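You operate a simulated robot arm through the tools that you are given. There is no shell and no other tool.

You run a simulated robot arm. Do the job below in one go: nothing can be reset, and whatever is moved stays where it is left.

TASK
Open the sealer tin, coat the blue-tab and yellow-tab patches with the stubby brush, and close the tin.
Fine: no specks in the coats; brush back in its dish, dish stays put; leave the other patches. Set down upright: stubby brush. A coat counts when it lies all over at full strength: go over it till it gets no stronger.

Only the result counts: the job must be done as asked and must still hold three seconds after the hand-in. Knocking over, shifting, dropping, spilling or breaking anything else fails it.

THE ROBOT
A 6-joint arm with a four-finger gripper, fixed in place. Base frame: the origin is at the foot of the arm, x ahead of it, y to its left, z up. Readings come in mm, degrees, newtons and seconds.
Its first joint turns from -166.0 to 166.0 degrees. Payload 3.67 kg.
The TCP is the grasp point between the finger pads, 28 mm short of the fingertips. In the tool frame z runs along the fingers and y along their closing line. Largest opening 112 mm; the body of the gripper starts 73 mm behind the TCP.
Orientation is told as [roll, pitch, yaw] about the base's x, y, z axes, in that order, counted from this pose: with the fingers straight down and closing along the base's y, the tool's x points along the base's -x, its y along +y and its z along -z.

THE INTERFACE
- The arm moves only by the tool play_rows. Its argument "targets" is a list that holds one entry, the list of rows, each a list of 7 numbers: the shift along the tool's x, y, z in units of 150 mm (1.0 is 150 mm), then the turn, a rotation vector about the tool's x, y, z in units of 120 degrees (1.0 is 120 degrees), then the finger opening in mm, from 0 to 112. In form: [[[tx, ty, tz, rx, ry, rz, claw], ...]]. A call has 1 to 20 rows; each row is the pose to reach, as a shift and turn from the pose commanded when the call began, along the tool's axes at that moment. A call with a number of a shift or a turn outside -1 to 1 is refused whole. A row lasts 0.2 s, in which the tool goes at most 50 mm and 8.6 degrees; a call with a longer step from one row to the next is refused whole, and so is a gripper value outside its range. A pose out of reach is approached as far as the arm can. The call stops where the force on the tool passes 40 N (or 10 N more than at its start, if that is more) or the arm is blocked; 0.2 s more then pass. Each finger halts on what it meets, pressing with about 20 N; the grip force reading is that of the motor and also rises with nothing between the fingers. The clock runs only during rows and for 0.2 s after the last one: add rows that repeat a pose to give the fingers time. The reply holds the time, the measured pose of the TCP, the force on the tool along the base axes, the opening and the grip force, in the units named above and with some noise, with the torque about the TCP (base axes, N m) and any sound that the robot's microphone picked up.
- Cameras (640 x 400 px; columns grow to the right, rows downward): "scene" is fixed at [220, 499.2, 1581.2]; the picture's right is [-0.34, -0.94, 0.00], its down [-0.81, 0.29, -0.51] and it looks along [0.48, -0.17, -0.86] (base axes); focal length 343 px, centre (320, 200). "wrist" rides on the gripper at [60, -18, -104] in the tool frame; the picture's right is [0.29, 0.96, 0.00], its down [-0.80, 0.24, -0.55] and it looks along [-0.53, 0.16, 0.83] (tool axes); focal length 234 px, centre (320, 200). There is no depth. A picture from a camera that has moved, and an enlarged one, comes with that camera's place and axes in the base frame and with its lens.
- grab_frame(camera): a new picture of that camera. The clock stands still meanwhile.
- close_up(camera, box): a new picture of the part [left, top, right, bottom] of that camera's present view, enlarged. The clock stands still meanwhile.
- close_job(): hands the job in; it is judged then, once.

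Places have to be worked out from the pictures, the camera data and where the tool is seen. Open the gripper and draw the arm clear of the work before you hand the job in, unless the task says otherwise.

The tools are called after "Call:" as a command line: name --argument value ..., lists and objects as JSON in quotes. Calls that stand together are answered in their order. play_rows: Moves the arm, as the interface text tells. Its arguments: {"type":"object","properties":{"targets":{"type":"array"}},"required":["targets"]} The other tools are called the same way: grab_frame (camera) takes a picture; close_up (camera, box) takes an enlarged picture of a part of a camera's view; close_job () hands the job in.

At the start:

```text
time_s: 0.0
tcp_pos: [503.6, 280.4, 1108.8]
ee_rot: [-0.1, 0.0, 0.0]
ft_force: [-0.1, -0.4, 0.5]
torque: [0.02, 0.03, 0.0]
opening: 112.1
gripper_force: 0.1
```

scene: 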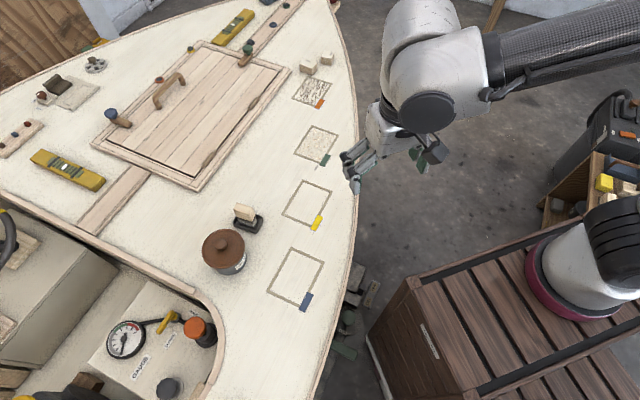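
wrist: 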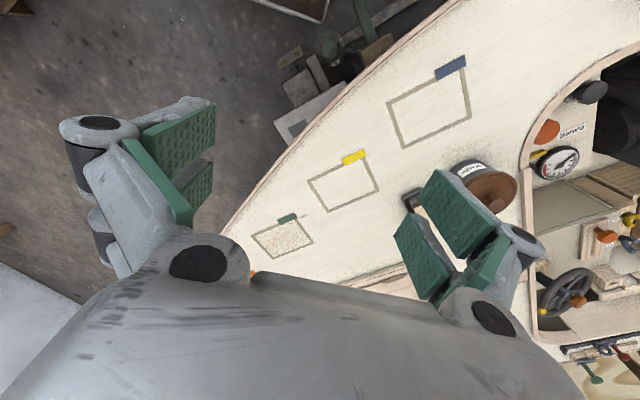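

The pictures show the deck with four patches, a brown tin and a brush in a small dish near it. I take close-ups to see the details before moving.

Call:
close_up --camera "scene" --box '[190, 190, 350, 290]'

Call:
close_up --camera "scene" --box '[240, 140, 360, 320]'

Call:
close_up --camera "wrist" --box '[220, 40, 560, 260]'

```text
4.00 times, centred on (270, 240) of scene
camera zoom: at [220.0, 499.2, 1581.2], right [-0.34, -0.94, 0.0], down [-0.81, 0.29, -0.51], along [0.48, -0.17, -0.86], focal length 1373 px, centre (520, 40)
```

zoom: 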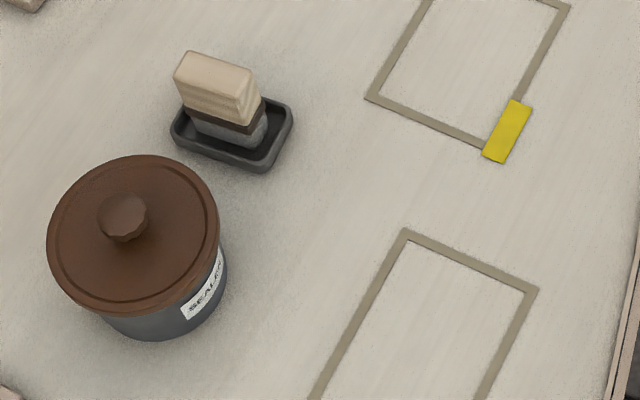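

```text
2.22 times, centred on (300, 230) of scene
camera zoom: at [220.0, 499.2, 1581.2], right [-0.34, -0.94, 0.0], down [-0.81, 0.29, -0.51], along [0.48, -0.17, -0.86], focal length 763 px, centre (364, 133)
```

zoom: 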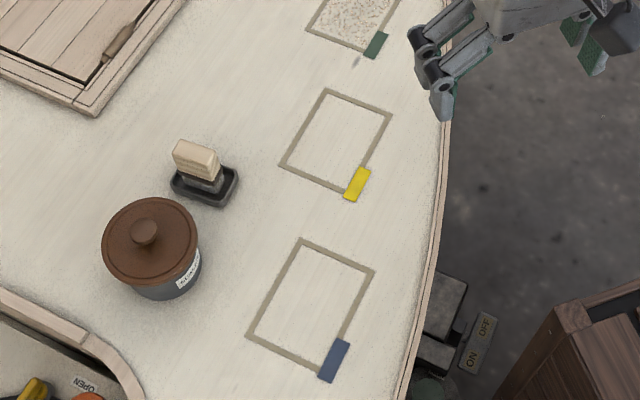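

```text
1.82 times, centred on (390, 150) of wrist
camera zoom: at [445.6, 262.2, 1212.5], right [-0.29, 0.96, 0.0], down [0.8, 0.24, 0.55], along [0.53, 0.16, -0.83], focal length 426 px, centre (193, 291)
```

zoom: 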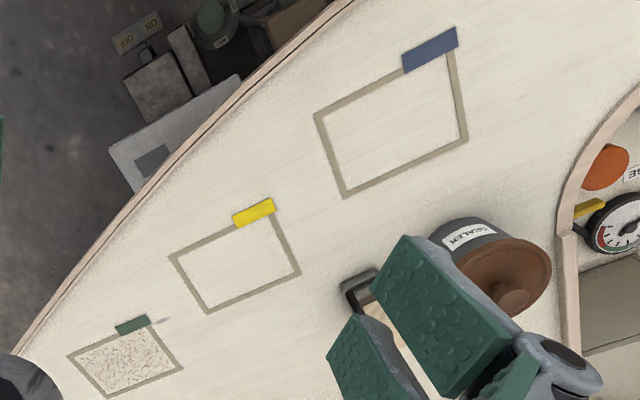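

By triangulating the two pictures, the deck lies at z≈800 and the tin's knob is at about (570, 601, 901). The brush dish is at about (648, 540), the yellow patch centre near (661, 377) and the blue patch centre near (481, 468). I move the wrist camera closer over the tin and brush, staying high.

Call:
play_rows --targets '[[[0.03, 0.2, 0.05, 0, 0, 0, 112], [0.06, 0.4, 0.1, 0, 0, 0, 112], [0.1, 0.6, 0.2, 0, 0, 0, 112], [0.14, 0.8, 0.3, 0, 0, 0, 112], [0.18, 1.0, 0.4, 0, 0, 0, 112]]]'

```text
time_s: 1.2
tcp_pos: [478.0, 430.5, 1050.3]
ee_rot: [0.2, 0.0, 0.0]
ft_force: [0.4, -0.2, 1.4]
torque: [0.03, 0.0, 0.02]
opening: 111.9
gripper_force: 0.1
```

The move worked as expected. I take a look from here.

Call:
grab_frame --camera "wrist"

Call:
grab_frame --camera "scene"

```text
taken
camera wrist: at [418.1, 410.9, 1153.6], right [-0.29, 0.96, 0.0], down [0.8, 0.24, 0.55], along [0.53, 0.16, -0.83], focal length 234 px, centre (320, 200)
```

wrist: 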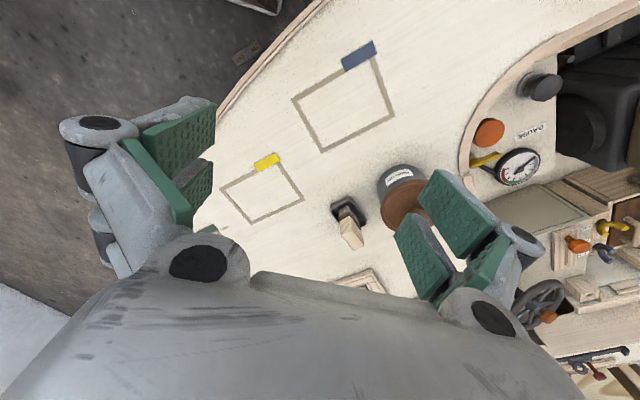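

```text
taken
```

scene: 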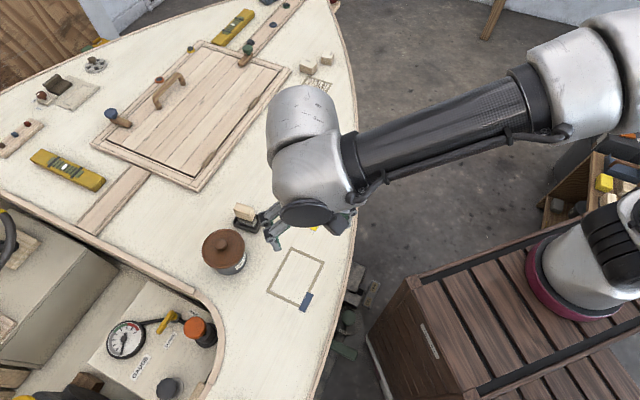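

I move further toward +y and slightly lower to see the tin and brush between the fingers.

Call:
play_rows --targets '[[[0.05, 0.2, 0.05, 0, 0, 0, 112], [0.1, 0.4, 0.1, 0, 0, 0, 112], [0.15, 0.6, 0.2, 0, 0, 0, 112], [0.2, 0.75, 0.25, 0, 0, 0, 112]]]'

Call:
grab_frame --camera "wrist"

Call:
close_up --camera "wrist" --box '[220, 80, 420, 280]'

```text
time_s: 2.2
tcp_pos: [449.0, 544.0, 1012.3]
ee_rot: [0.1, 0.0, 0.0]
ft_force: [-0.4, -0.7, -1.1]
torque: [0.04, -0.01, 0.0]
opening: 112.2
gripper_force: 0.1
```

```text
taken
camera wrist: at [388.8, 524.4, 1116.1], right [-0.29, 0.96, 0.0], down [0.8, 0.24, 0.55], along [0.53, 0.16, -0.83], focal length 234 px, centre (320, 200)
```

wrist: 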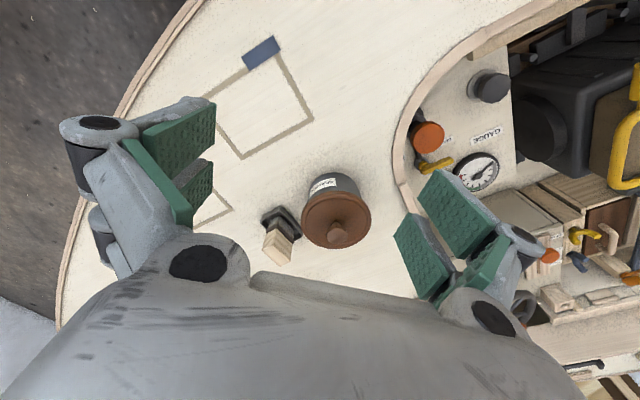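

```text
2.00 times, centred on (320, 180) of wrist
camera zoom: at [388.8, 524.4, 1116.1], right [-0.29, 0.96, 0.0], down [0.8, 0.24, 0.55], along [0.53, 0.16, -0.83], focal length 468 px, centre (320, 240)
```

zoom: 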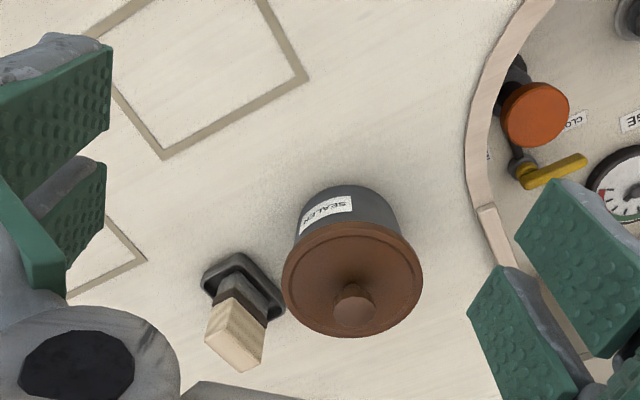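

I look closer at the brush and the tin from both cameras to work out their sizes and headings.

Call:
close_up --camera "wrist" --box '[250, 190, 330, 270]'

Call:
close_up --camera "scene" --box '[195, 190, 275, 285]'

Call:
close_up --camera "wrist" --box '[290, 160, 390, 260]'

```text
5.00 times, centred on (290, 230) of wrist
camera zoom: at [388.8, 524.4, 1116.1], right [-0.29, 0.96, 0.0], down [0.8, 0.24, 0.55], along [0.53, 0.16, -0.83], focal length 1171 px, centre (470, 50)
```

zoom: 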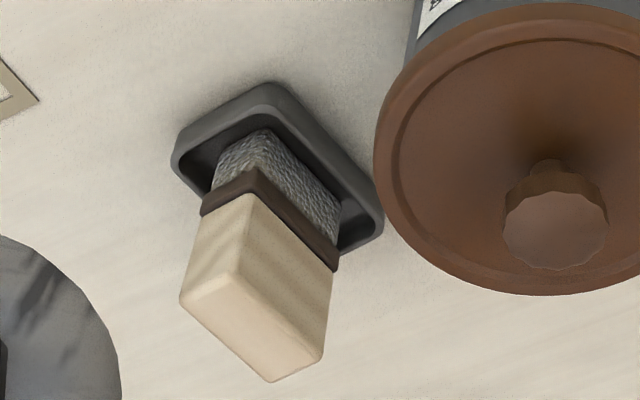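

```text
4.21 times, centred on (235, 238) of scene
camera zoom: at [220.0, 499.2, 1581.2], right [-0.34, -0.94, 0.0], down [-0.81, 0.29, -0.51], along [0.48, -0.17, -0.86], focal length 1446 px, centre (678, 42)
```

zoom: 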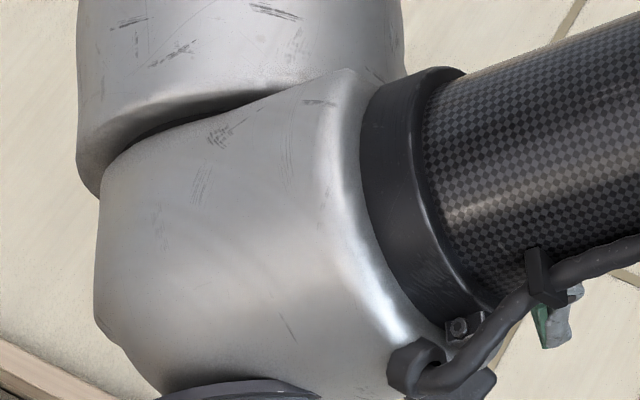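

```text
4.00 times, centred on (340, 210) of wrist
camera zoom: at [388.8, 524.4, 1116.1], right [-0.29, 0.96, 0.0], down [0.8, 0.24, 0.55], along [0.53, 0.16, -0.83], focal length 937 px, centre (240, 160)
```

zoom: 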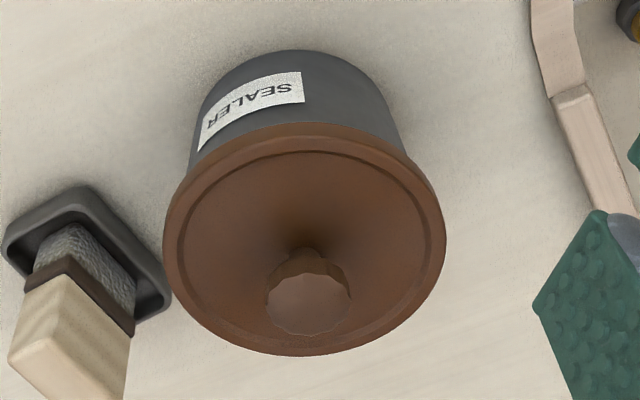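

The knob is about 27 mm wide at roughly (569.5, 600). The brush handle is about 40 x 20 mm with its top at z≈882, and its long side points near 46°, the same as the patches. I turn the gripper to yaw +46° and move above the knob at about z 1000, opening set to 60.

Call:
play_rows --targets '[[[-0.134, 0.062, 0.013, 0, 0, -0.064, 100], [-0.268, 0.124, 0.027, 0, 0, -0.128, 90], [-0.402, 0.187, 0.04, 0, 0, -0.192, 80], [-0.535, 0.249, 0.053, 0, 0, -0.256, 70], [-0.669, 0.311, 0.067, 0, 0, -0.32, 60], [-0.803, 0.373, 0.08, 0, 0, -0.3833, 60], [-0.803, 0.373, 0.08, 0, 0, -0.3833, 60]]]'

Call:
grab_frame --camera "wrist"

Call:
grab_frame --camera "scene"

```text
time_s: 3.8
tcp_pos: [569.7, 599.2, 997.9]
ee_rot: [0.1, 0.0, 46.0]
ft_force: [-0.2, 0.3, -0.7]
torque: [-0.03, 0.02, 0.0]
opening: 60.1
gripper_force: 0.1
```

```text
taken
camera wrist: at [542.2, 543.5, 1102.5], right [-0.89, 0.46, 0.0], down [0.38, 0.74, 0.55], along [0.25, 0.49, -0.83], focal length 234 px, centre (320, 200)
```

wrist: 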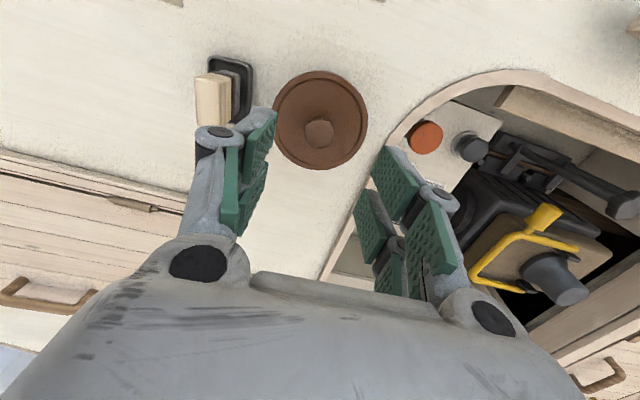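

```text
taken
```

scene: 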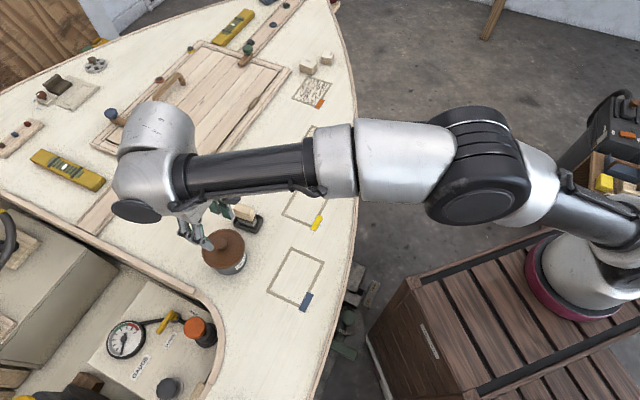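

The tool sits over the knob. I zoom in on the lid and the brush from this viewpoint to refine the positions.

Call:
close_up --camera "wrist" --box '[180, 40, 400, 180]'

Call:
close_up --camera "wrist" --box '[185, 45, 265, 135]'

Call:
close_up --camera "scene" --box '[190, 190, 280, 280]'

```text
2.86 times, centred on (290, 110) of wrist
camera zoom: at [542.2, 543.5, 1102.5], right [-0.89, 0.46, 0.0], down [0.38, 0.74, 0.55], along [0.25, 0.49, -0.83], focal length 669 px, centre (406, 457)
```

zoom: 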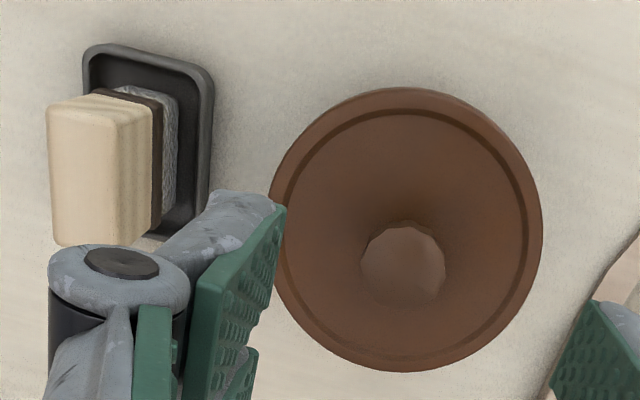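

```text
4.44 times, centred on (225, 90) of wrist
camera zoom: at [542.2, 543.5, 1102.5], right [-0.89, 0.46, 0.0], down [0.38, 0.74, 0.55], along [0.25, 0.49, -0.83], focal length 1041 px, centre (742, 689)
```

zoom: 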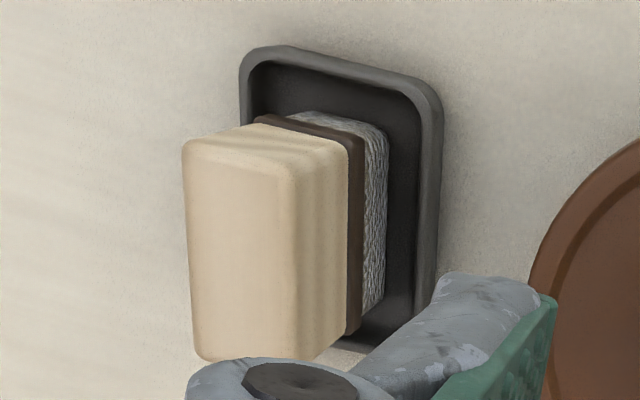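

```text
4.44 times, centred on (235, 235) of scene
camera zoom: at [220.0, 499.2, 1581.2], right [-0.34, -0.94, 0.0], down [-0.81, 0.29, -0.51], along [0.48, -0.17, -0.86], focal length 1526 px, centre (698, 44)
```

zoom: 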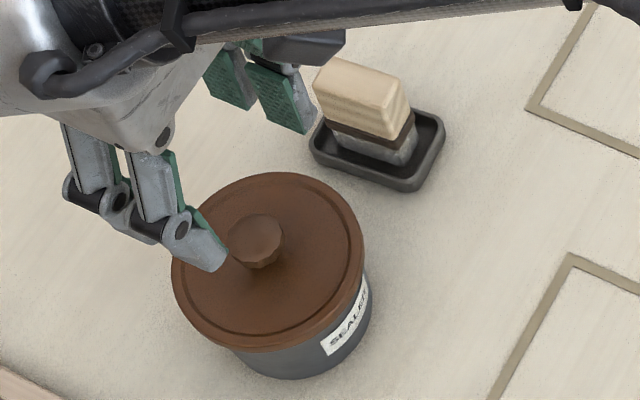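

The knob centre reads (570, 599) and its top is near z 901, while the lid plane looks to be about 870 to 880. I lower to TCP z≈918 with open fingers, so the tips at about 890 stay above the lid, and then check.

Call:
play_rows --targets '[[[0, 0, 0.12, 0, 0, 0, 60], [0, 0, 0.25, 0, 0, 0, 60], [0, 0, 0.38, 0, 0, 0, 60], [0, 0, 0.48, 0, 0, 0, 60], [0, 0, 0.53, 0, 0, 0, 60], [0, 0, 0.53, 0, 0, 0, 60]]]'

Call:
close_up --camera "scene" --box '[180, 190, 280, 280]'

Call:
grab_frame --camera "wrist"

```text
time_s: 5.2
tcp_pos: [567.3, 599.6, 919.9]
ee_rot: [0.0, 0.0, 45.9]
ft_force: [0.8, -0.2, 0.2]
torque: [0.03, -0.05, 0.06]
opening: 60.0
gripper_force: 0.1
```

```text
4.44 times, centred on (230, 235) of scene
camera zoom: at [220.0, 499.2, 1581.2], right [-0.34, -0.94, 0.0], down [-0.81, 0.29, -0.51], along [0.48, -0.17, -0.86], focal length 1526 px, centre (720, 44)
```

zoom: 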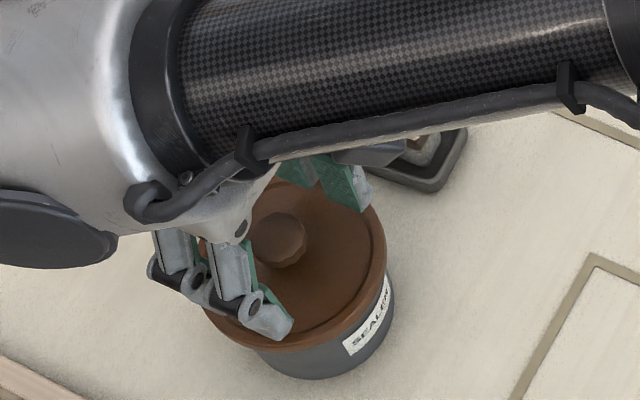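

```text
taken
camera wrist: at [540.2, 544.3, 1023.6], right [-0.89, 0.46, 0.0], down [0.38, 0.74, 0.55], along [0.25, 0.49, -0.83], focal length 234 px, centre (320, 200)
```

wrist: 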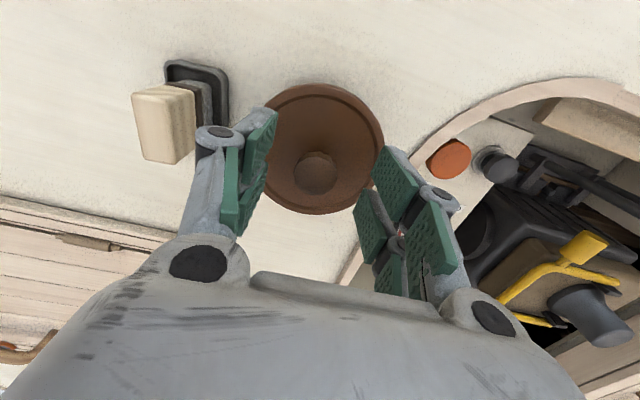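

The knob is centred between the fingers within a millimetre or two. I lower about 6 mm more with a 1 mm sideways correction, then close on the knob.

Call:
play_rows --targets '[[[0, -0.007, 0.02, 0, 0, 0, 60], [0, -0.007, 0.04, 0, 0, 0, 60], [0, -0.007, 0.04, 0, 0, 0, 45], [0, -0.007, 0.04, 0, 0, 0, 35], [0, -0.007, 0.04, 0, 0, 0, 28], [0, -0.007, 0.04, 0, 0, 0, 20], [0, -0.007, 0.04, 0, 0, 0, 10], [0, -0.007, 0.04, 0, 0, 0, 10]]]'

Call:
close_up --camera "wrist" --box '[180, 40, 460, 240]'

```text
time_s: 7.0
tcp_pos: [569.1, 598.9, 913.4]
ee_rot: [0.0, -0.1, 46.0]
ft_force: [-0.5, 1.2, -3.0]
torque: [0.06, 0.02, -0.03]
opening: 22.4
gripper_force: 19.9
```

```text
2.00 times, centred on (320, 140) of wrist
camera zoom: at [541.0, 542.5, 1017.1], right [-0.89, 0.46, 0.0], down [0.38, 0.74, 0.55], along [0.25, 0.49, -0.83], focal length 468 px, centre (320, 320)
```

zoom: 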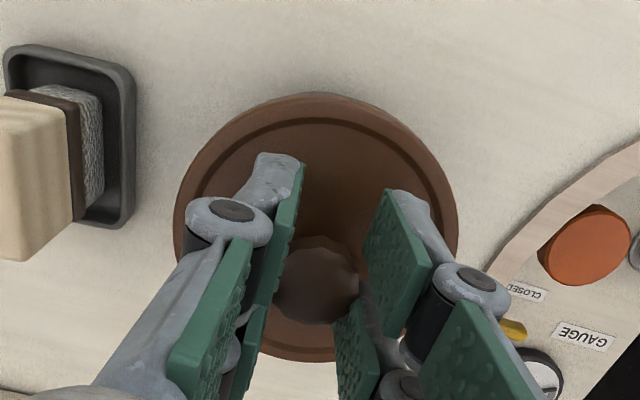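

The fingers hold the knob at a 22.4 mm opening with about 20 N. I lift slowly by 10 mm to see whether the lid comes free.

Call:
play_rows --targets '[[[0, 0, -0.013, 0, 0, 0, 10], [0, 0, -0.027, 0, 0, 0, 10], [0, 0, -0.04, 0, 0, 0, 10], [0, 0, -0.053, 0, 0, 0, 10], [0, 0, -0.067, 0, 0, 0, 10]]]'

Call:
close_up --camera "scene" --box '[180, 190, 280, 280]'

Call:
close_up --camera "wrist" --box '[180, 40, 460, 240]'

```text
time_s: 8.2
tcp_pos: [568.4, 597.9, 923.3]
ee_rot: [0.0, 0.0, 46.0]
ft_force: [-0.2, 0.1, 0.4]
torque: [-0.01, -0.01, 0.02]
opening: 22.0
gripper_force: 20.4
heard: snap
```

```text
4.44 times, centred on (230, 235) of scene
camera zoom: at [220.0, 499.2, 1581.2], right [-0.34, -0.94, 0.0], down [-0.81, 0.29, -0.51], along [0.48, -0.17, -0.86], focal length 1526 px, centre (720, 44)
```

zoom: 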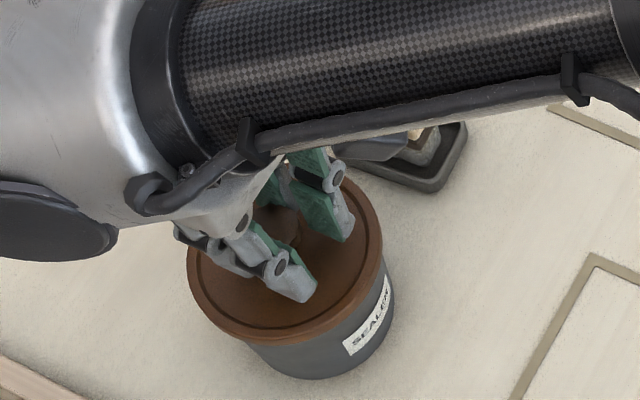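

```text
2.00 times, centred on (320, 140) of wrist
camera zoom: at [540.6, 542.8, 1027.3], right [-0.89, 0.46, 0.0], down [0.38, 0.74, 0.55], along [0.25, 0.49, -0.83], focal length 468 px, centre (320, 320)
```

zoom: 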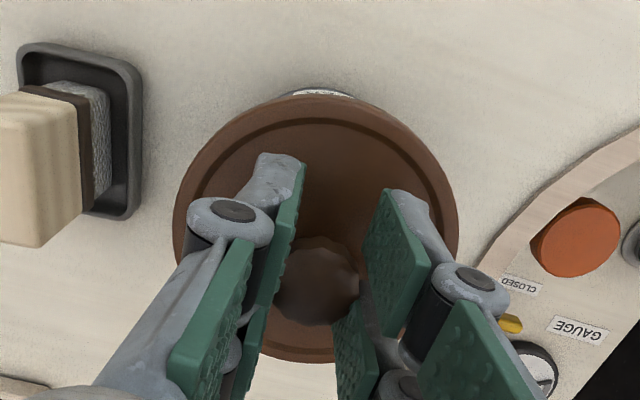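

A snap was heard and the lid came up with the gripper. I lift it another 60 mm and carry it around the blue patch, via y≈622, toward a free spot at about (385, 583), staying high.

Call:
play_rows --targets '[[[0, 0, -0.1, 0, 0, 0, 10], [0, 0, -0.2, 0, 0, 0, 10], [0, 0, -0.3, 0, 0, 0, 10], [0, 0, -0.4, 0, 0, 0, 10], [0.063, 0.122, -0.4, 0, 0, 0, 10], [0.126, 0.244, -0.4, 0, 0, 0, 10], [0.19, 0.366, -0.4, 0, 0, 0, 10], [0.253, 0.488, -0.4, 0, 0, 0, 10], [0.388, 0.552, -0.4, 0, 0, 0, 10], [0.523, 0.617, -0.4, 0, 0, 0, 10], [0.657, 0.681, -0.4, 0, 0, 0, 10], [0.792, 0.746, -0.4, 0, 0, 0, 10], [0.927, 0.81, -0.4, 0, 0, 0, 10], [0.927, 0.81, -0.4, 0, 0, 0, 10]]]'

Call:
grab_frame --camera "wrist"

Call:
grab_frame --camera "scene"

```text
time_s: 11.2
tcp_pos: [384.2, 583.2, 983.6]
ee_rot: [0.0, 0.0, 46.0]
ft_force: [0.1, -0.2, -0.2]
torque: [-0.02, 0.02, -0.01]
opening: 21.8
gripper_force: 19.8
```

```text
taken
camera wrist: at [356.1, 526.7, 1087.5], right [-0.89, 0.46, 0.0], down [0.38, 0.74, 0.55], along [0.25, 0.49, -0.83], focal length 234 px, centre (320, 200)
```

wrist: 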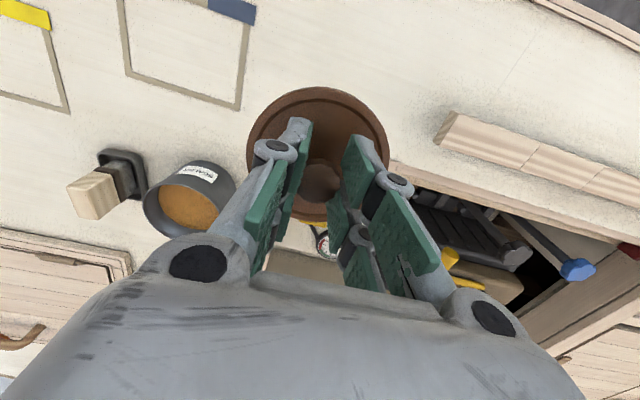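

```text
taken
```

scene: 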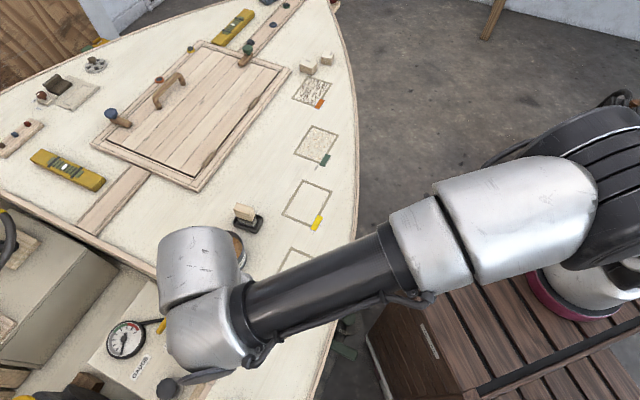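

The tin is open and shows orange sealer. The spot below the lid is clear deck, so I lower the lid to TCP z≈865 and check the force.

Call:
play_rows --targets '[[[0, 0, 0.15, 0, 0, 0, 10], [0, 0, 0.3, 0, 0, 0, 10], [0, 0, 0.45, 0, 0, 0, 10], [0, 0, 0.6, 0, 0, 0, 10], [0, 0, 0.7, 0, 0, 0, 10], [0, 0, 0.76, 0, 0, 0, 10], [0, 0, 0.79, 0, 0, 0, 10], [0, 0, 0.79, 0, 0, 0, 10]]]'

Call:
grab_frame --camera "wrist"

```text
time_s: 13.0
tcp_pos: [384.2, 582.2, 865.7]
ee_rot: [0.0, 0.0, 46.0]
ft_force: [0.6, -0.9, -0.4]
torque: [-0.01, 0.0, -0.01]
opening: 21.3
gripper_force: 19.8
```

```text
taken
camera wrist: at [356.4, 526.8, 969.4], right [-0.89, 0.46, 0.0], down [0.38, 0.74, 0.55], along [0.25, 0.49, -0.83], focal length 234 px, centre (320, 200)
```

wrist: 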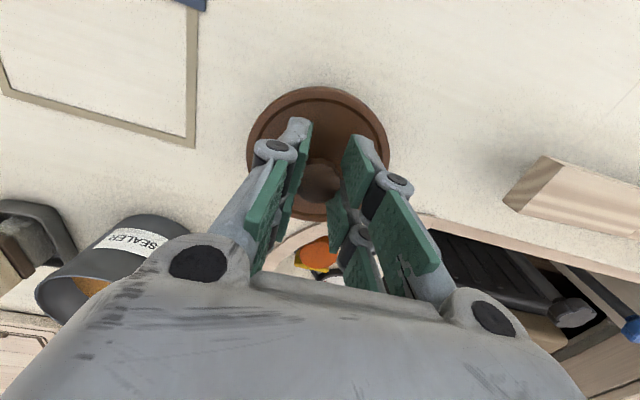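

No contact yet at z≈866. I continue down in small steps, watching the force.

Call:
play_rows --targets '[[[0, 0, 0.02, 0, 0, 0, 10], [0, 0, 0.04, 0, 0, 0, 10], [0, 0, 0.06, 0, 0, 0, 10], [0, 0, 0.073, 0, 0, 0, 10]]]'

```text
time_s: 14.0
tcp_pos: [383.9, 582.3, 855.4]
ee_rot: [0.0, 0.0, 46.0]
ft_force: [-0.5, 0.2, 0.0]
torque: [0.02, 0.02, 0.01]
opening: 21.4
gripper_force: 20.0
```

Still free. I go on in 1.5 mm steps.

Call:
play_rows --targets '[[[0, 0, 0.01, 0, 0, 0, 10], [0, 0, 0.02, 0, 0, 0, 10], [0, 0, 0.03, 0, 0, 0, 10], [0, 0, 0.04, 0, 0, 0, 10]]]'

```text
time_s: 15.0
tcp_pos: [385.2, 582.6, 847.7]
ee_rot: [0.1, 0.0, 46.0]
ft_force: [-0.8, -0.1, -0.4]
torque: [0.02, 0.03, -0.01]
opening: 21.3
gripper_force: 19.9
```

Call:
close_up --camera "wrist" --box '[220, 60, 420, 260]'

Call:
play_rows --targets '[[[0, 0, 0.01, 0, 0, 0, 10], [0, 0, 0.02, 0, 0, 0, 10], [0, 0, 0.027, 0, 0, 0, 10]]]'

```text
2.00 times, centred on (320, 160) of wrist
camera zoom: at [357.5, 526.8, 952.2], right [-0.89, 0.46, 0.0], down [0.38, 0.74, 0.55], along [0.25, 0.49, -0.83], focal length 468 px, centre (320, 280)
```

zoom: 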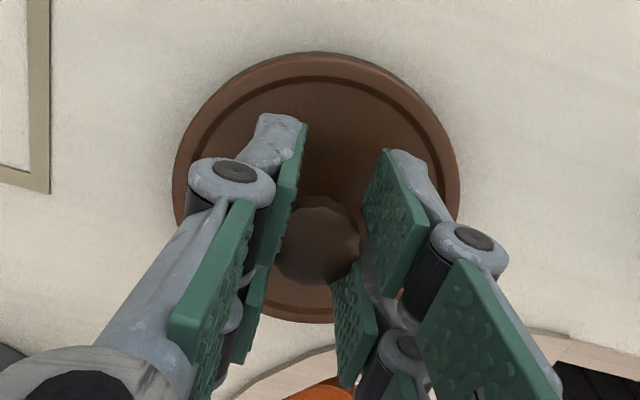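

```text
time_s: 15.8
tcp_pos: [385.4, 583.7, 845.4]
ee_rot: [0.1, -0.1, 46.0]
ft_force: [1.2, -2.5, 12.5]
torque: [-0.05, -0.03, -0.01]
opening: 21.5
gripper_force: 20.0
```

The lid touched the deck with about 12 N. I ease up by 1 mm, open the fingers and rise straight up.

Call:
play_rows --targets '[[[0, 0, -0.007, 0, 0, 0, 10], [0, 0, -0.007, 0, 0, 0, 25], [0, 0, -0.007, 0, 0, 0, 40], [0, 0, -0.007, 0, 0, 0, 50], [0, 0, -0.007, 0, 0, 0, 50], [0, 0, -0.1, 0, 0, 0, 50], [0, 0, -0.3, 0, 0, 0, 50], [0, 0, -0.5, 0, 0, 0, 50], [0, 0, -0.7, 0, 0, 0, 50], [0, 0, -0.9, 0, 0, 0, 50], [0, 0, -0.9, 0, 0, 0, 50]]]'

Call:
grab_frame --camera "wrist"

```text
time_s: 18.2
tcp_pos: [384.0, 583.7, 981.0]
ee_rot: [0.0, 0.0, 46.0]
ft_force: [-1.0, -0.3, -0.1]
torque: [-0.01, 0.0, 0.02]
opening: 49.8
gripper_force: 0.1
```

```text
taken
camera wrist: at [355.3, 527.6, 1085.2], right [-0.89, 0.46, 0.0], down [0.38, 0.74, 0.55], along [0.25, 0.49, -0.83], focal length 234 px, centre (320, 200)
```

wrist: 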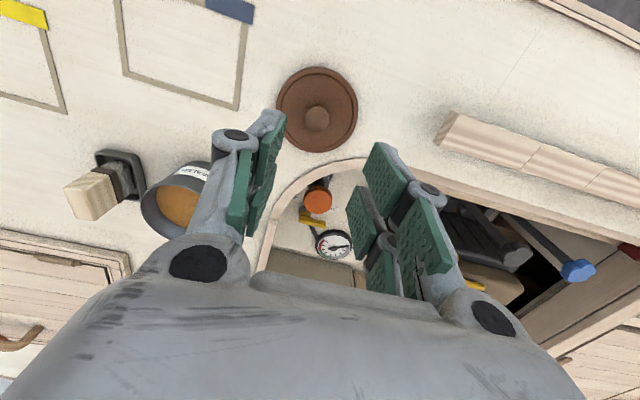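

The lid rests flat on the deck, clear of everything. Now I travel at height to a point above the brush.

Call:
play_rows --targets '[[[-0.1, -0.15, 0, 0, 0, 0, 50], [-0.2, -0.3, 0, 0, 0, 0, 50], [-0.3, -0.45, 0, 0, 0, 0, 50], [-0.4, -0.6, 0, 0, 0, 0, 50], [-0.505, -0.745, 0, 0, 0, 0, 50]]]'

Call:
play_rows --targets '[[[-0.1, -0.15, 0, 0, 0, 0, 50], [-0.2, -0.3, 0, 0, 0, 0, 50], [-0.3, -0.45, 0, 0, 0, 0, 50], [-0.4, -0.6, 0, 0, 0, 0, 50], [-0.505, -0.745, 0, 0, 0, 0, 50], [-0.505, -0.745, 0, 0, 0, 0, 50]]]'

Call:
grab_frame --camera "wrist"

Call:
close_up --camera "wrist" --box '[260, 60, 400, 200]'

```text
time_s: 19.4
tcp_pos: [519.2, 558.8, 977.9]
ee_rot: [0.0, 0.0, 45.9]
ft_force: [-0.4, 0.3, 1.1]
torque: [-0.02, -0.04, 0.03]
opening: 50.1
gripper_force: 0.0
```

```text
time_s: 20.8
tcp_pos: [652.9, 537.4, 978.5]
ee_rot: [0.0, 0.0, 46.0]
ft_force: [0.9, 0.2, 0.4]
torque: [0.03, 0.0, 0.01]
opening: 50.0
gripper_force: 0.0
```

```text
taken
camera wrist: at [624.3, 481.5, 1082.8], right [-0.89, 0.46, 0.0], down [0.38, 0.74, 0.55], along [0.25, 0.49, -0.83], focal length 234 px, centre (320, 200)
```

wrist: 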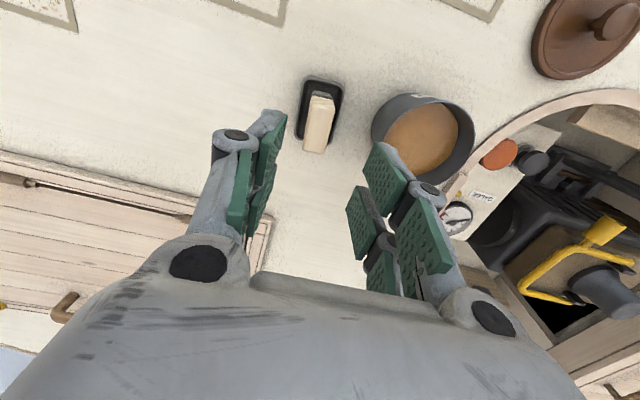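

```text
2.86 times, centred on (330, 130) of wrist
camera zoom: at [624.3, 481.5, 1082.8], right [-0.89, 0.46, 0.0], down [0.38, 0.74, 0.55], along [0.25, 0.49, -0.83], focal length 669 px, centre (291, 400)
```

zoom: 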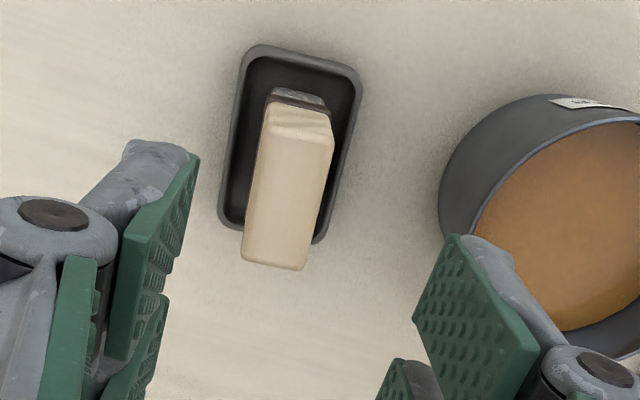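

The brush handle's top face reads centred at about (654, 536) with its long side at 51°. I turn to yaw 51°, shift 1.4 mm sideways, narrow the opening to 38 mm to stay clear of the tin, and lower to z≈918 for a check.

Call:
play_rows --targets '[[[0, -0.009, 0.1, 0, 0, -0.02, 44], [0, -0.009, 0.2, 0, 0, -0.0417, 38], [0, -0.009, 0.3, 0, 0, -0.0417, 38], [0, -0.009, 0.4, 0, 0, -0.0417, 38], [0, -0.009, 0.4, 0, 0, -0.0417, 38]]]'

Call:
close_up --camera "wrist" --box '[240, 60, 420, 240]'

Call:
close_up --camera "scene" --box '[190, 180, 300, 280]'

```text
time_s: 22.0
tcp_pos: [652.7, 536.4, 917.2]
ee_rot: [0.0, 0.1, 50.9]
ft_force: [0.1, -0.5, -0.3]
torque: [0.04, 0.0, -0.01]
opening: 37.8
gripper_force: 0.1
```

```text
2.22 times, centred on (330, 150) of wrist
camera zoom: at [629.7, 477.6, 1021.3], right [-0.93, 0.38, 0.0], down [0.31, 0.77, 0.55], along [0.21, 0.51, -0.83], focal length 520 px, centre (298, 311)
```

zoom: 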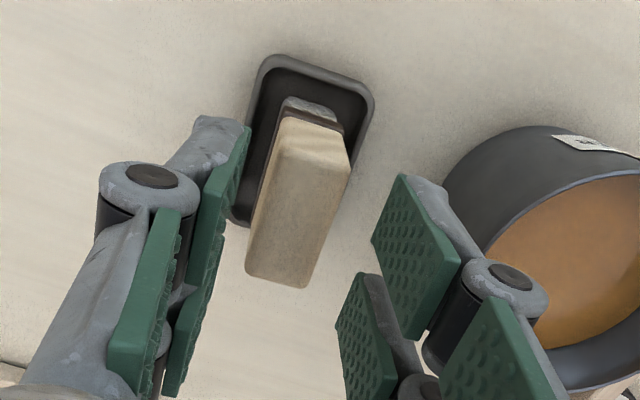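

```text
4.00 times, centred on (245, 230) of scene
camera zoom: at [220.0, 499.2, 1581.2], right [-0.34, -0.94, 0.0], down [-0.81, 0.29, -0.51], along [0.48, -0.17, -0.86], focal length 1373 px, centre (620, 80)
```

zoom: 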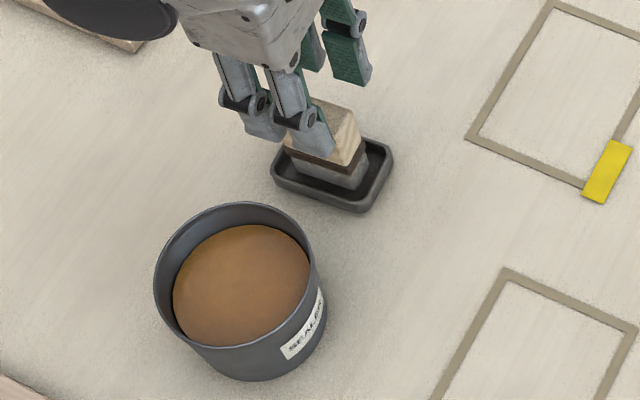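

I zoom in more on the handle to check its centring between the fingers.

Call:
close_up --camera "wrist" --box '[290, 80, 370, 160]'

Call:
close_up --camera "scene" --box '[210, 190, 270, 240]'

Call:
close_up --camera "scene" --box '[190, 215, 280, 285]'

```text
5.00 times, centred on (330, 120) of wrist
camera zoom: at [629.7, 477.6, 1021.3], right [-0.93, 0.38, 0.0], down [0.31, 0.77, 0.55], along [0.21, 0.51, -0.83], focal length 1171 px, centre (270, 600)
```

zoom: 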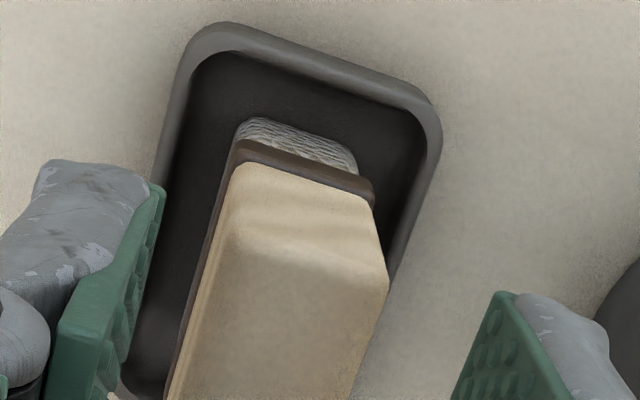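

```text
8.00 times, centred on (240, 215) of scene
camera zoom: at [220.0, 499.2, 1581.2], right [-0.34, -0.94, 0.0], down [-0.81, 0.29, -0.51], along [0.48, -0.17, -0.86], focal length 2747 px, centre (960, 80)
```

zoom: 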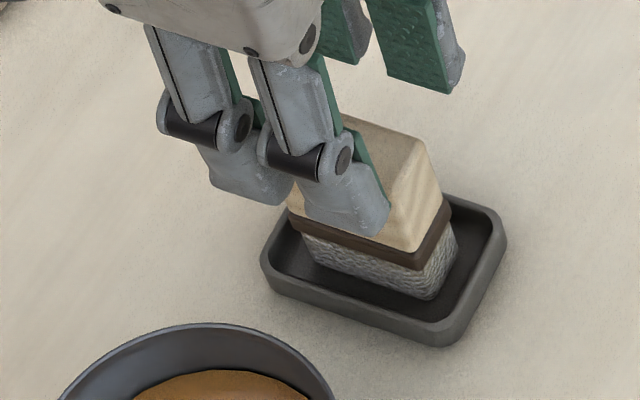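

```text
5.71 times, centred on (235, 250) of scene
camera zoom: at [220.0, 499.2, 1581.2], right [-0.34, -0.94, 0.0], down [-0.81, 0.29, -0.51], along [0.48, -0.17, -0.86], focal length 1962 px, centre (806, -86)
```

zoom: 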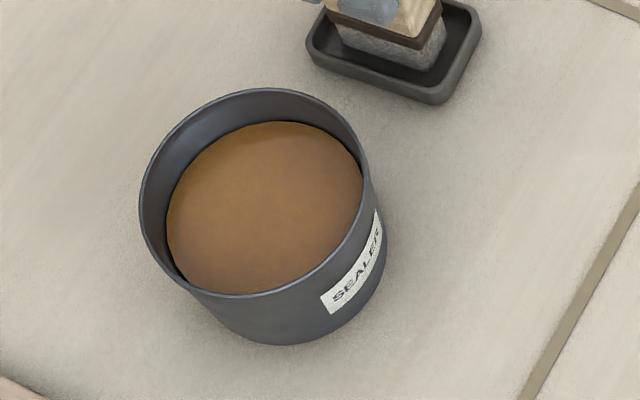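

The handle lies centred between the fingers to within a millimetre, and the sealer surface is at about z 839, with the tin rim at about 868. I lower 41 mm to TCP z≈876 so the tips stay above the dark band, and close on the handle.

Call:
play_rows --targets '[[[0, -0.006, 0.05, 0, 0, 0, 38], [0, -0.006, 0.1, 0, 0, 0, 38], [0, -0.006, 0.15, 0, 0, 0, 38], [0, -0.006, 0.2, 0, 0, 0, 38], [0, -0.006, 0.24, 0, 0, 0, 38], [0, -0.006, 0.273, 0, 0, 0, 38], [0, -0.006, 0.273, 0, 0, 0, 38]]]'

Call:
close_up --camera "wrist" --box '[240, 60, 420, 240]'

Call:
close_up --camera "scene" --box '[200, 180, 280, 240]'

```text
time_s: 23.6
tcp_pos: [652.6, 535.4, 878.3]
ee_rot: [-0.1, 0.0, 51.0]
ft_force: [0.4, -0.3, -0.1]
torque: [0.01, 0.0, -0.01]
opening: 37.8
gripper_force: 0.0
```

```text
2.22 times, centred on (330, 150) of wrist
camera zoom: at [630.0, 476.8, 981.6], right [-0.93, 0.38, 0.0], down [0.32, 0.77, 0.55], along [0.21, 0.51, -0.83], focal length 520 px, centre (298, 311)
```

zoom: 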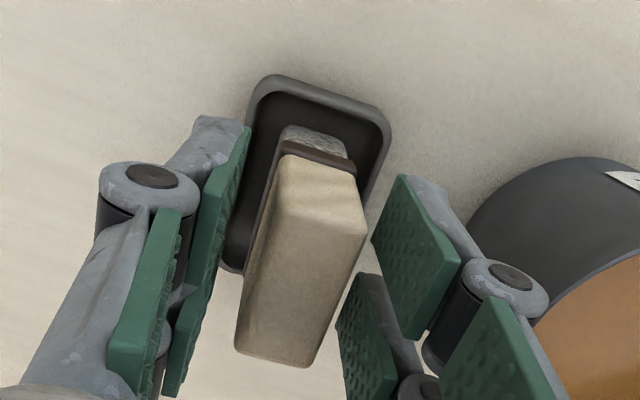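

```text
6.67 times, centred on (240, 210) of scene
camera zoom: at [220.0, 499.2, 1581.2], right [-0.34, -0.94, 0.0], down [-0.81, 0.29, -0.51], along [0.48, -0.17, -0.86], focal length 2289 px, centre (853, 133)
```

zoom: 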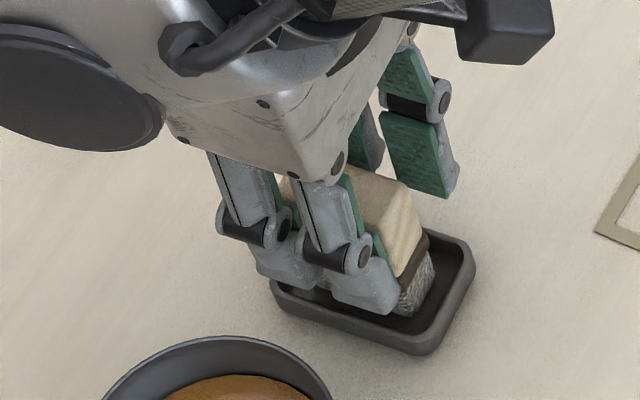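

The fingers straddle the handle evenly and there is no contact. I close on it.

Call:
play_rows --targets '[[[0, 0, 0, 0, 0, 0, 32], [0, 0, 0, 0, 0, 0, 26], [0, 0, 0, 0, 0, 0, 22], [0, 0, 0, 0, 0, 0, 16], [0, 0, 0, 0, 0, 0, 10], [0, 0, 0, 0, 0, 0, 10], [0, 0, 0, 0, 0, 0, 10]]]'

Call:
close_up --camera "wrist" --box '[240, 60, 420, 240]'

```text
time_s: 25.2
tcp_pos: [653.4, 534.1, 877.0]
ee_rot: [0.0, 0.0, 51.1]
ft_force: [-0.2, 0.3, 0.2]
torque: [-0.01, 0.0, -0.01]
opening: 21.4
gripper_force: 20.0
```

```text
2.22 times, centred on (330, 150) of wrist
camera zoom: at [630.0, 476.8, 981.7], right [-0.93, 0.38, 0.0], down [0.32, 0.77, 0.55], along [0.21, 0.51, -0.83], focal length 520 px, centre (298, 311)
```

zoom: 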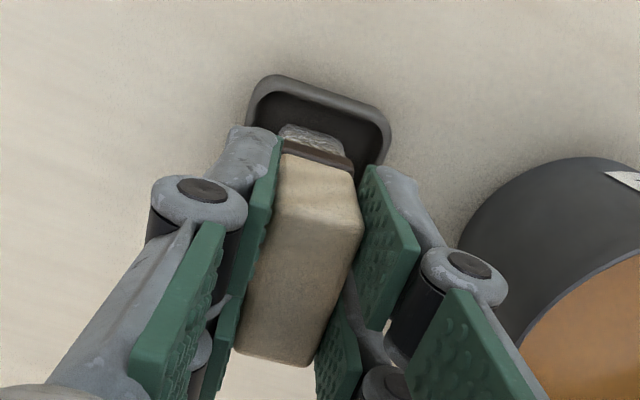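

The brush is gripped at a 21.4 mm opening and the dish has not moved. I lift straight up 100 mm and check.

Call:
play_rows --targets '[[[0, 0, -0.03, 0, 0, 0, 10], [0, 0, -0.08, 0, 0, 0, 10], [0, 0, -0.16, 0, 0, 0, 10], [0, 0, -0.28, 0, 0, 0, 10], [0, 0, -0.42, 0, 0, 0, 10], [0, 0, -0.56, 0, 0, 0, 10], [0, 0, -0.667, 0, 0, 0, 10], [0, 0, -0.667, 0, 0, 0, 10]]]'

Call:
close_up --camera "wrist" --box '[240, 60, 420, 240]'

Call:
close_up --camera "scene" --box '[180, 160, 300, 280]'

```text
time_s: 27.0
tcp_pos: [653.0, 534.4, 977.5]
ee_rot: [0.0, 0.0, 51.0]
ft_force: [0.4, 0.3, -1.1]
torque: [-0.03, -0.01, -0.01]
opening: 21.7
gripper_force: 20.2
```

```text
2.22 times, centred on (330, 150) of wrist
camera zoom: at [629.4, 476.2, 1081.9], right [-0.93, 0.38, 0.0], down [0.32, 0.77, 0.55], along [0.21, 0.51, -0.83], focal length 520 px, centre (298, 311)
```

zoom: 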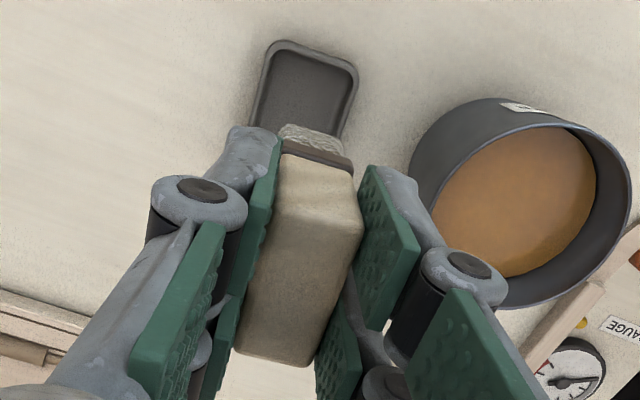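

```text
3.33 times, centred on (240, 220) of scene
camera zoom: at [220.0, 499.2, 1581.2], right [-0.34, -0.94, 0.0], down [-0.81, 0.29, -0.51], along [0.48, -0.17, -0.86], focal length 1144 px, centre (587, 133)
```

zoom: 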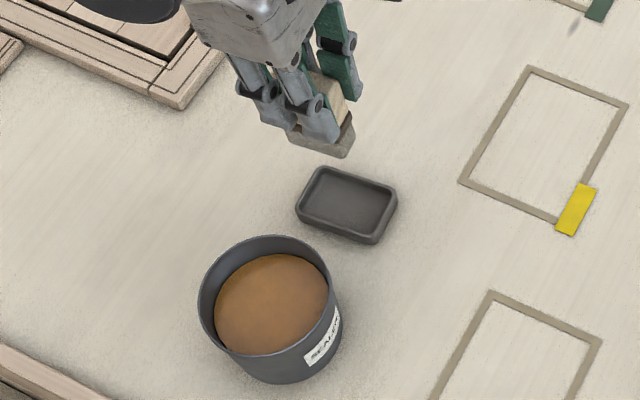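

The brush came out cleanly and the dish stayed put. I move over the tin centre at (569.5, 599) and look before dipping.

Call:
play_rows --targets '[[[0.003, 0.1, 0, 0, 0, 0, 10], [0.006, 0.25, 0, 0, 0, 0, 10], [0.009, 0.4, 0, 0, 0, 0, 10], [0.012, 0.55, 0, 0, 0, 0, 10], [0.016, 0.65, 0, 0, 0, 0, 10], [0.016, 0.707, 0, 0, 0, 0, 10], [0.016, 0.707, 0, 0, 0, 0, 10]]]'

Call:
grab_frame --camera "wrist"

Call:
close_up --camera "scene" --box '[170, 180, 290, 290]'

```text
time_s: 28.6
tcp_pos: [569.5, 601.7, 979.1]
ee_rot: [0.0, 0.0, 50.9]
ft_force: [-0.1, -0.7, -1.8]
torque: [0.0, 0.03, -0.01]
opening: 21.5
gripper_force: 20.6
```

```text
taken
camera wrist: at [546.0, 542.3, 1082.8], right [-0.93, 0.38, 0.0], down [0.32, 0.77, 0.55], along [0.21, 0.51, -0.83], focal length 234 px, centre (320, 200)
```

wrist: 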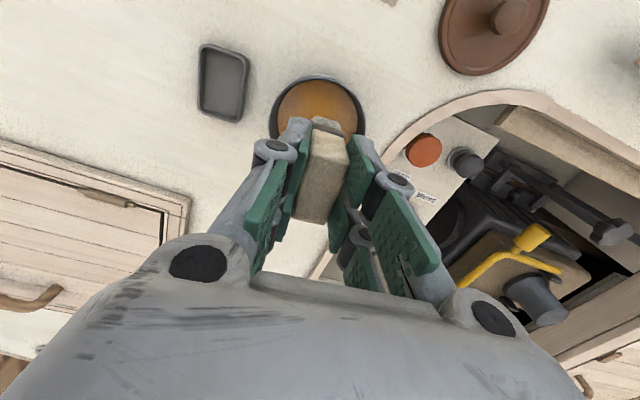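

```text
3.64 times, centred on (230, 235) of scene
camera zoom: at [220.0, 499.2, 1581.2], right [-0.34, -0.94, 0.0], down [-0.81, 0.29, -0.51], along [0.48, -0.17, -0.86], focal length 1248 px, centre (647, 73)
```

zoom: 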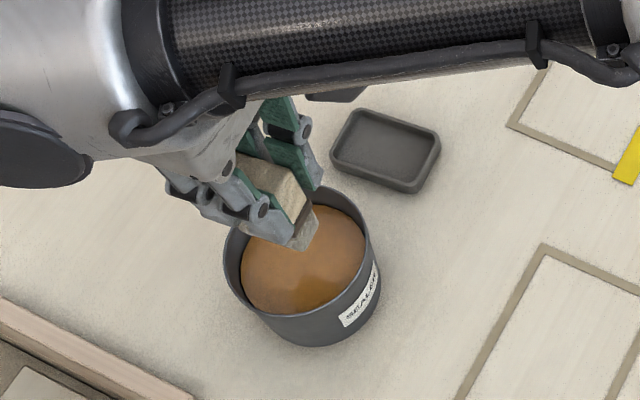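

The brush is above the open tin. I lower it to TCP z≈902, so the bristle tips go about 10 mm below the surface, hold, then look.

Call:
play_rows --targets '[[[0, 0, 0.1, 0, 0, 0, 10], [0, 0, 0.2, 0, 0, 0, 10], [0, 0, 0.3, 0, 0, 0, 10], [0, 0, 0.38, 0, 0, 0, 10], [0, 0, 0.43, 0, 0, 0, 10], [0, 0, 0.47, 0, 0, 0, 10], [0, 0, 0.505, 0, 0, 0, 10], [0, 0, 0.505, 0, 0, 0, 10]]]'

Call:
close_up --camera "wrist" --box '[230, 60, 410, 240]'

Call:
close_up --camera "scene" --box '[170, 190, 280, 290]'

```text
time_s: 30.2
tcp_pos: [569.0, 601.2, 910.3]
ee_rot: [0.1, -0.4, 51.1]
ft_force: [-1.2, 0.7, 10.9]
torque: [-0.19, 0.16, 0.0]
opening: 21.7
gripper_force: 20.2
stopped in row 7: the force on the tool passed its limit at 46 N (the readings are from after the stop); the commanded pose is now the measured one
```

```text
2.22 times, centred on (320, 150) of wrist
camera zoom: at [546.4, 542.2, 1013.6], right [-0.93, 0.38, 0.0], down [0.31, 0.77, 0.56], along [0.21, 0.52, -0.83], focal length 520 px, centre (320, 311)
```

zoom: 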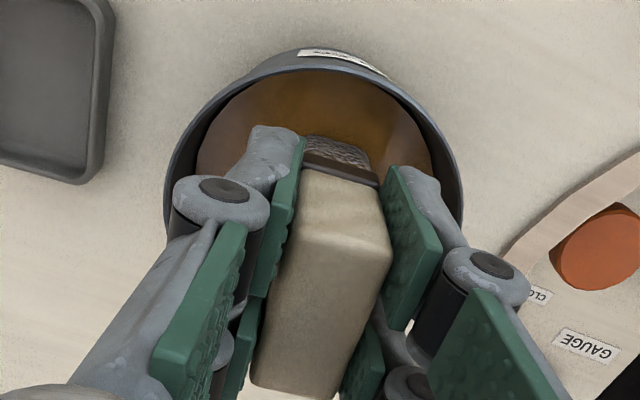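

```text
4.00 times, centred on (225, 240) of scene
camera zoom: at [220.0, 499.2, 1581.2], right [-0.34, -0.94, 0.0], down [-0.81, 0.29, -0.51], along [0.48, -0.17, -0.86], focal length 1373 px, centre (700, 40)
```

zoom: 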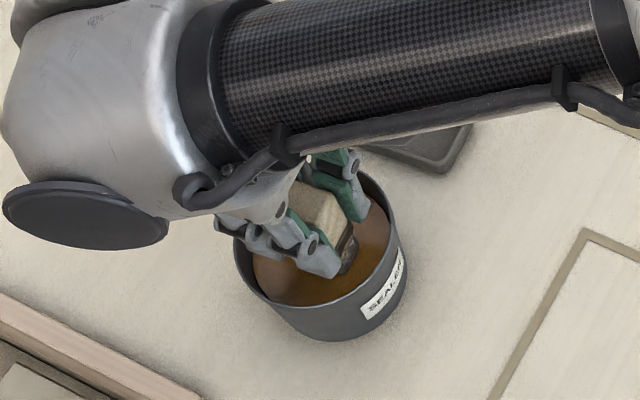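

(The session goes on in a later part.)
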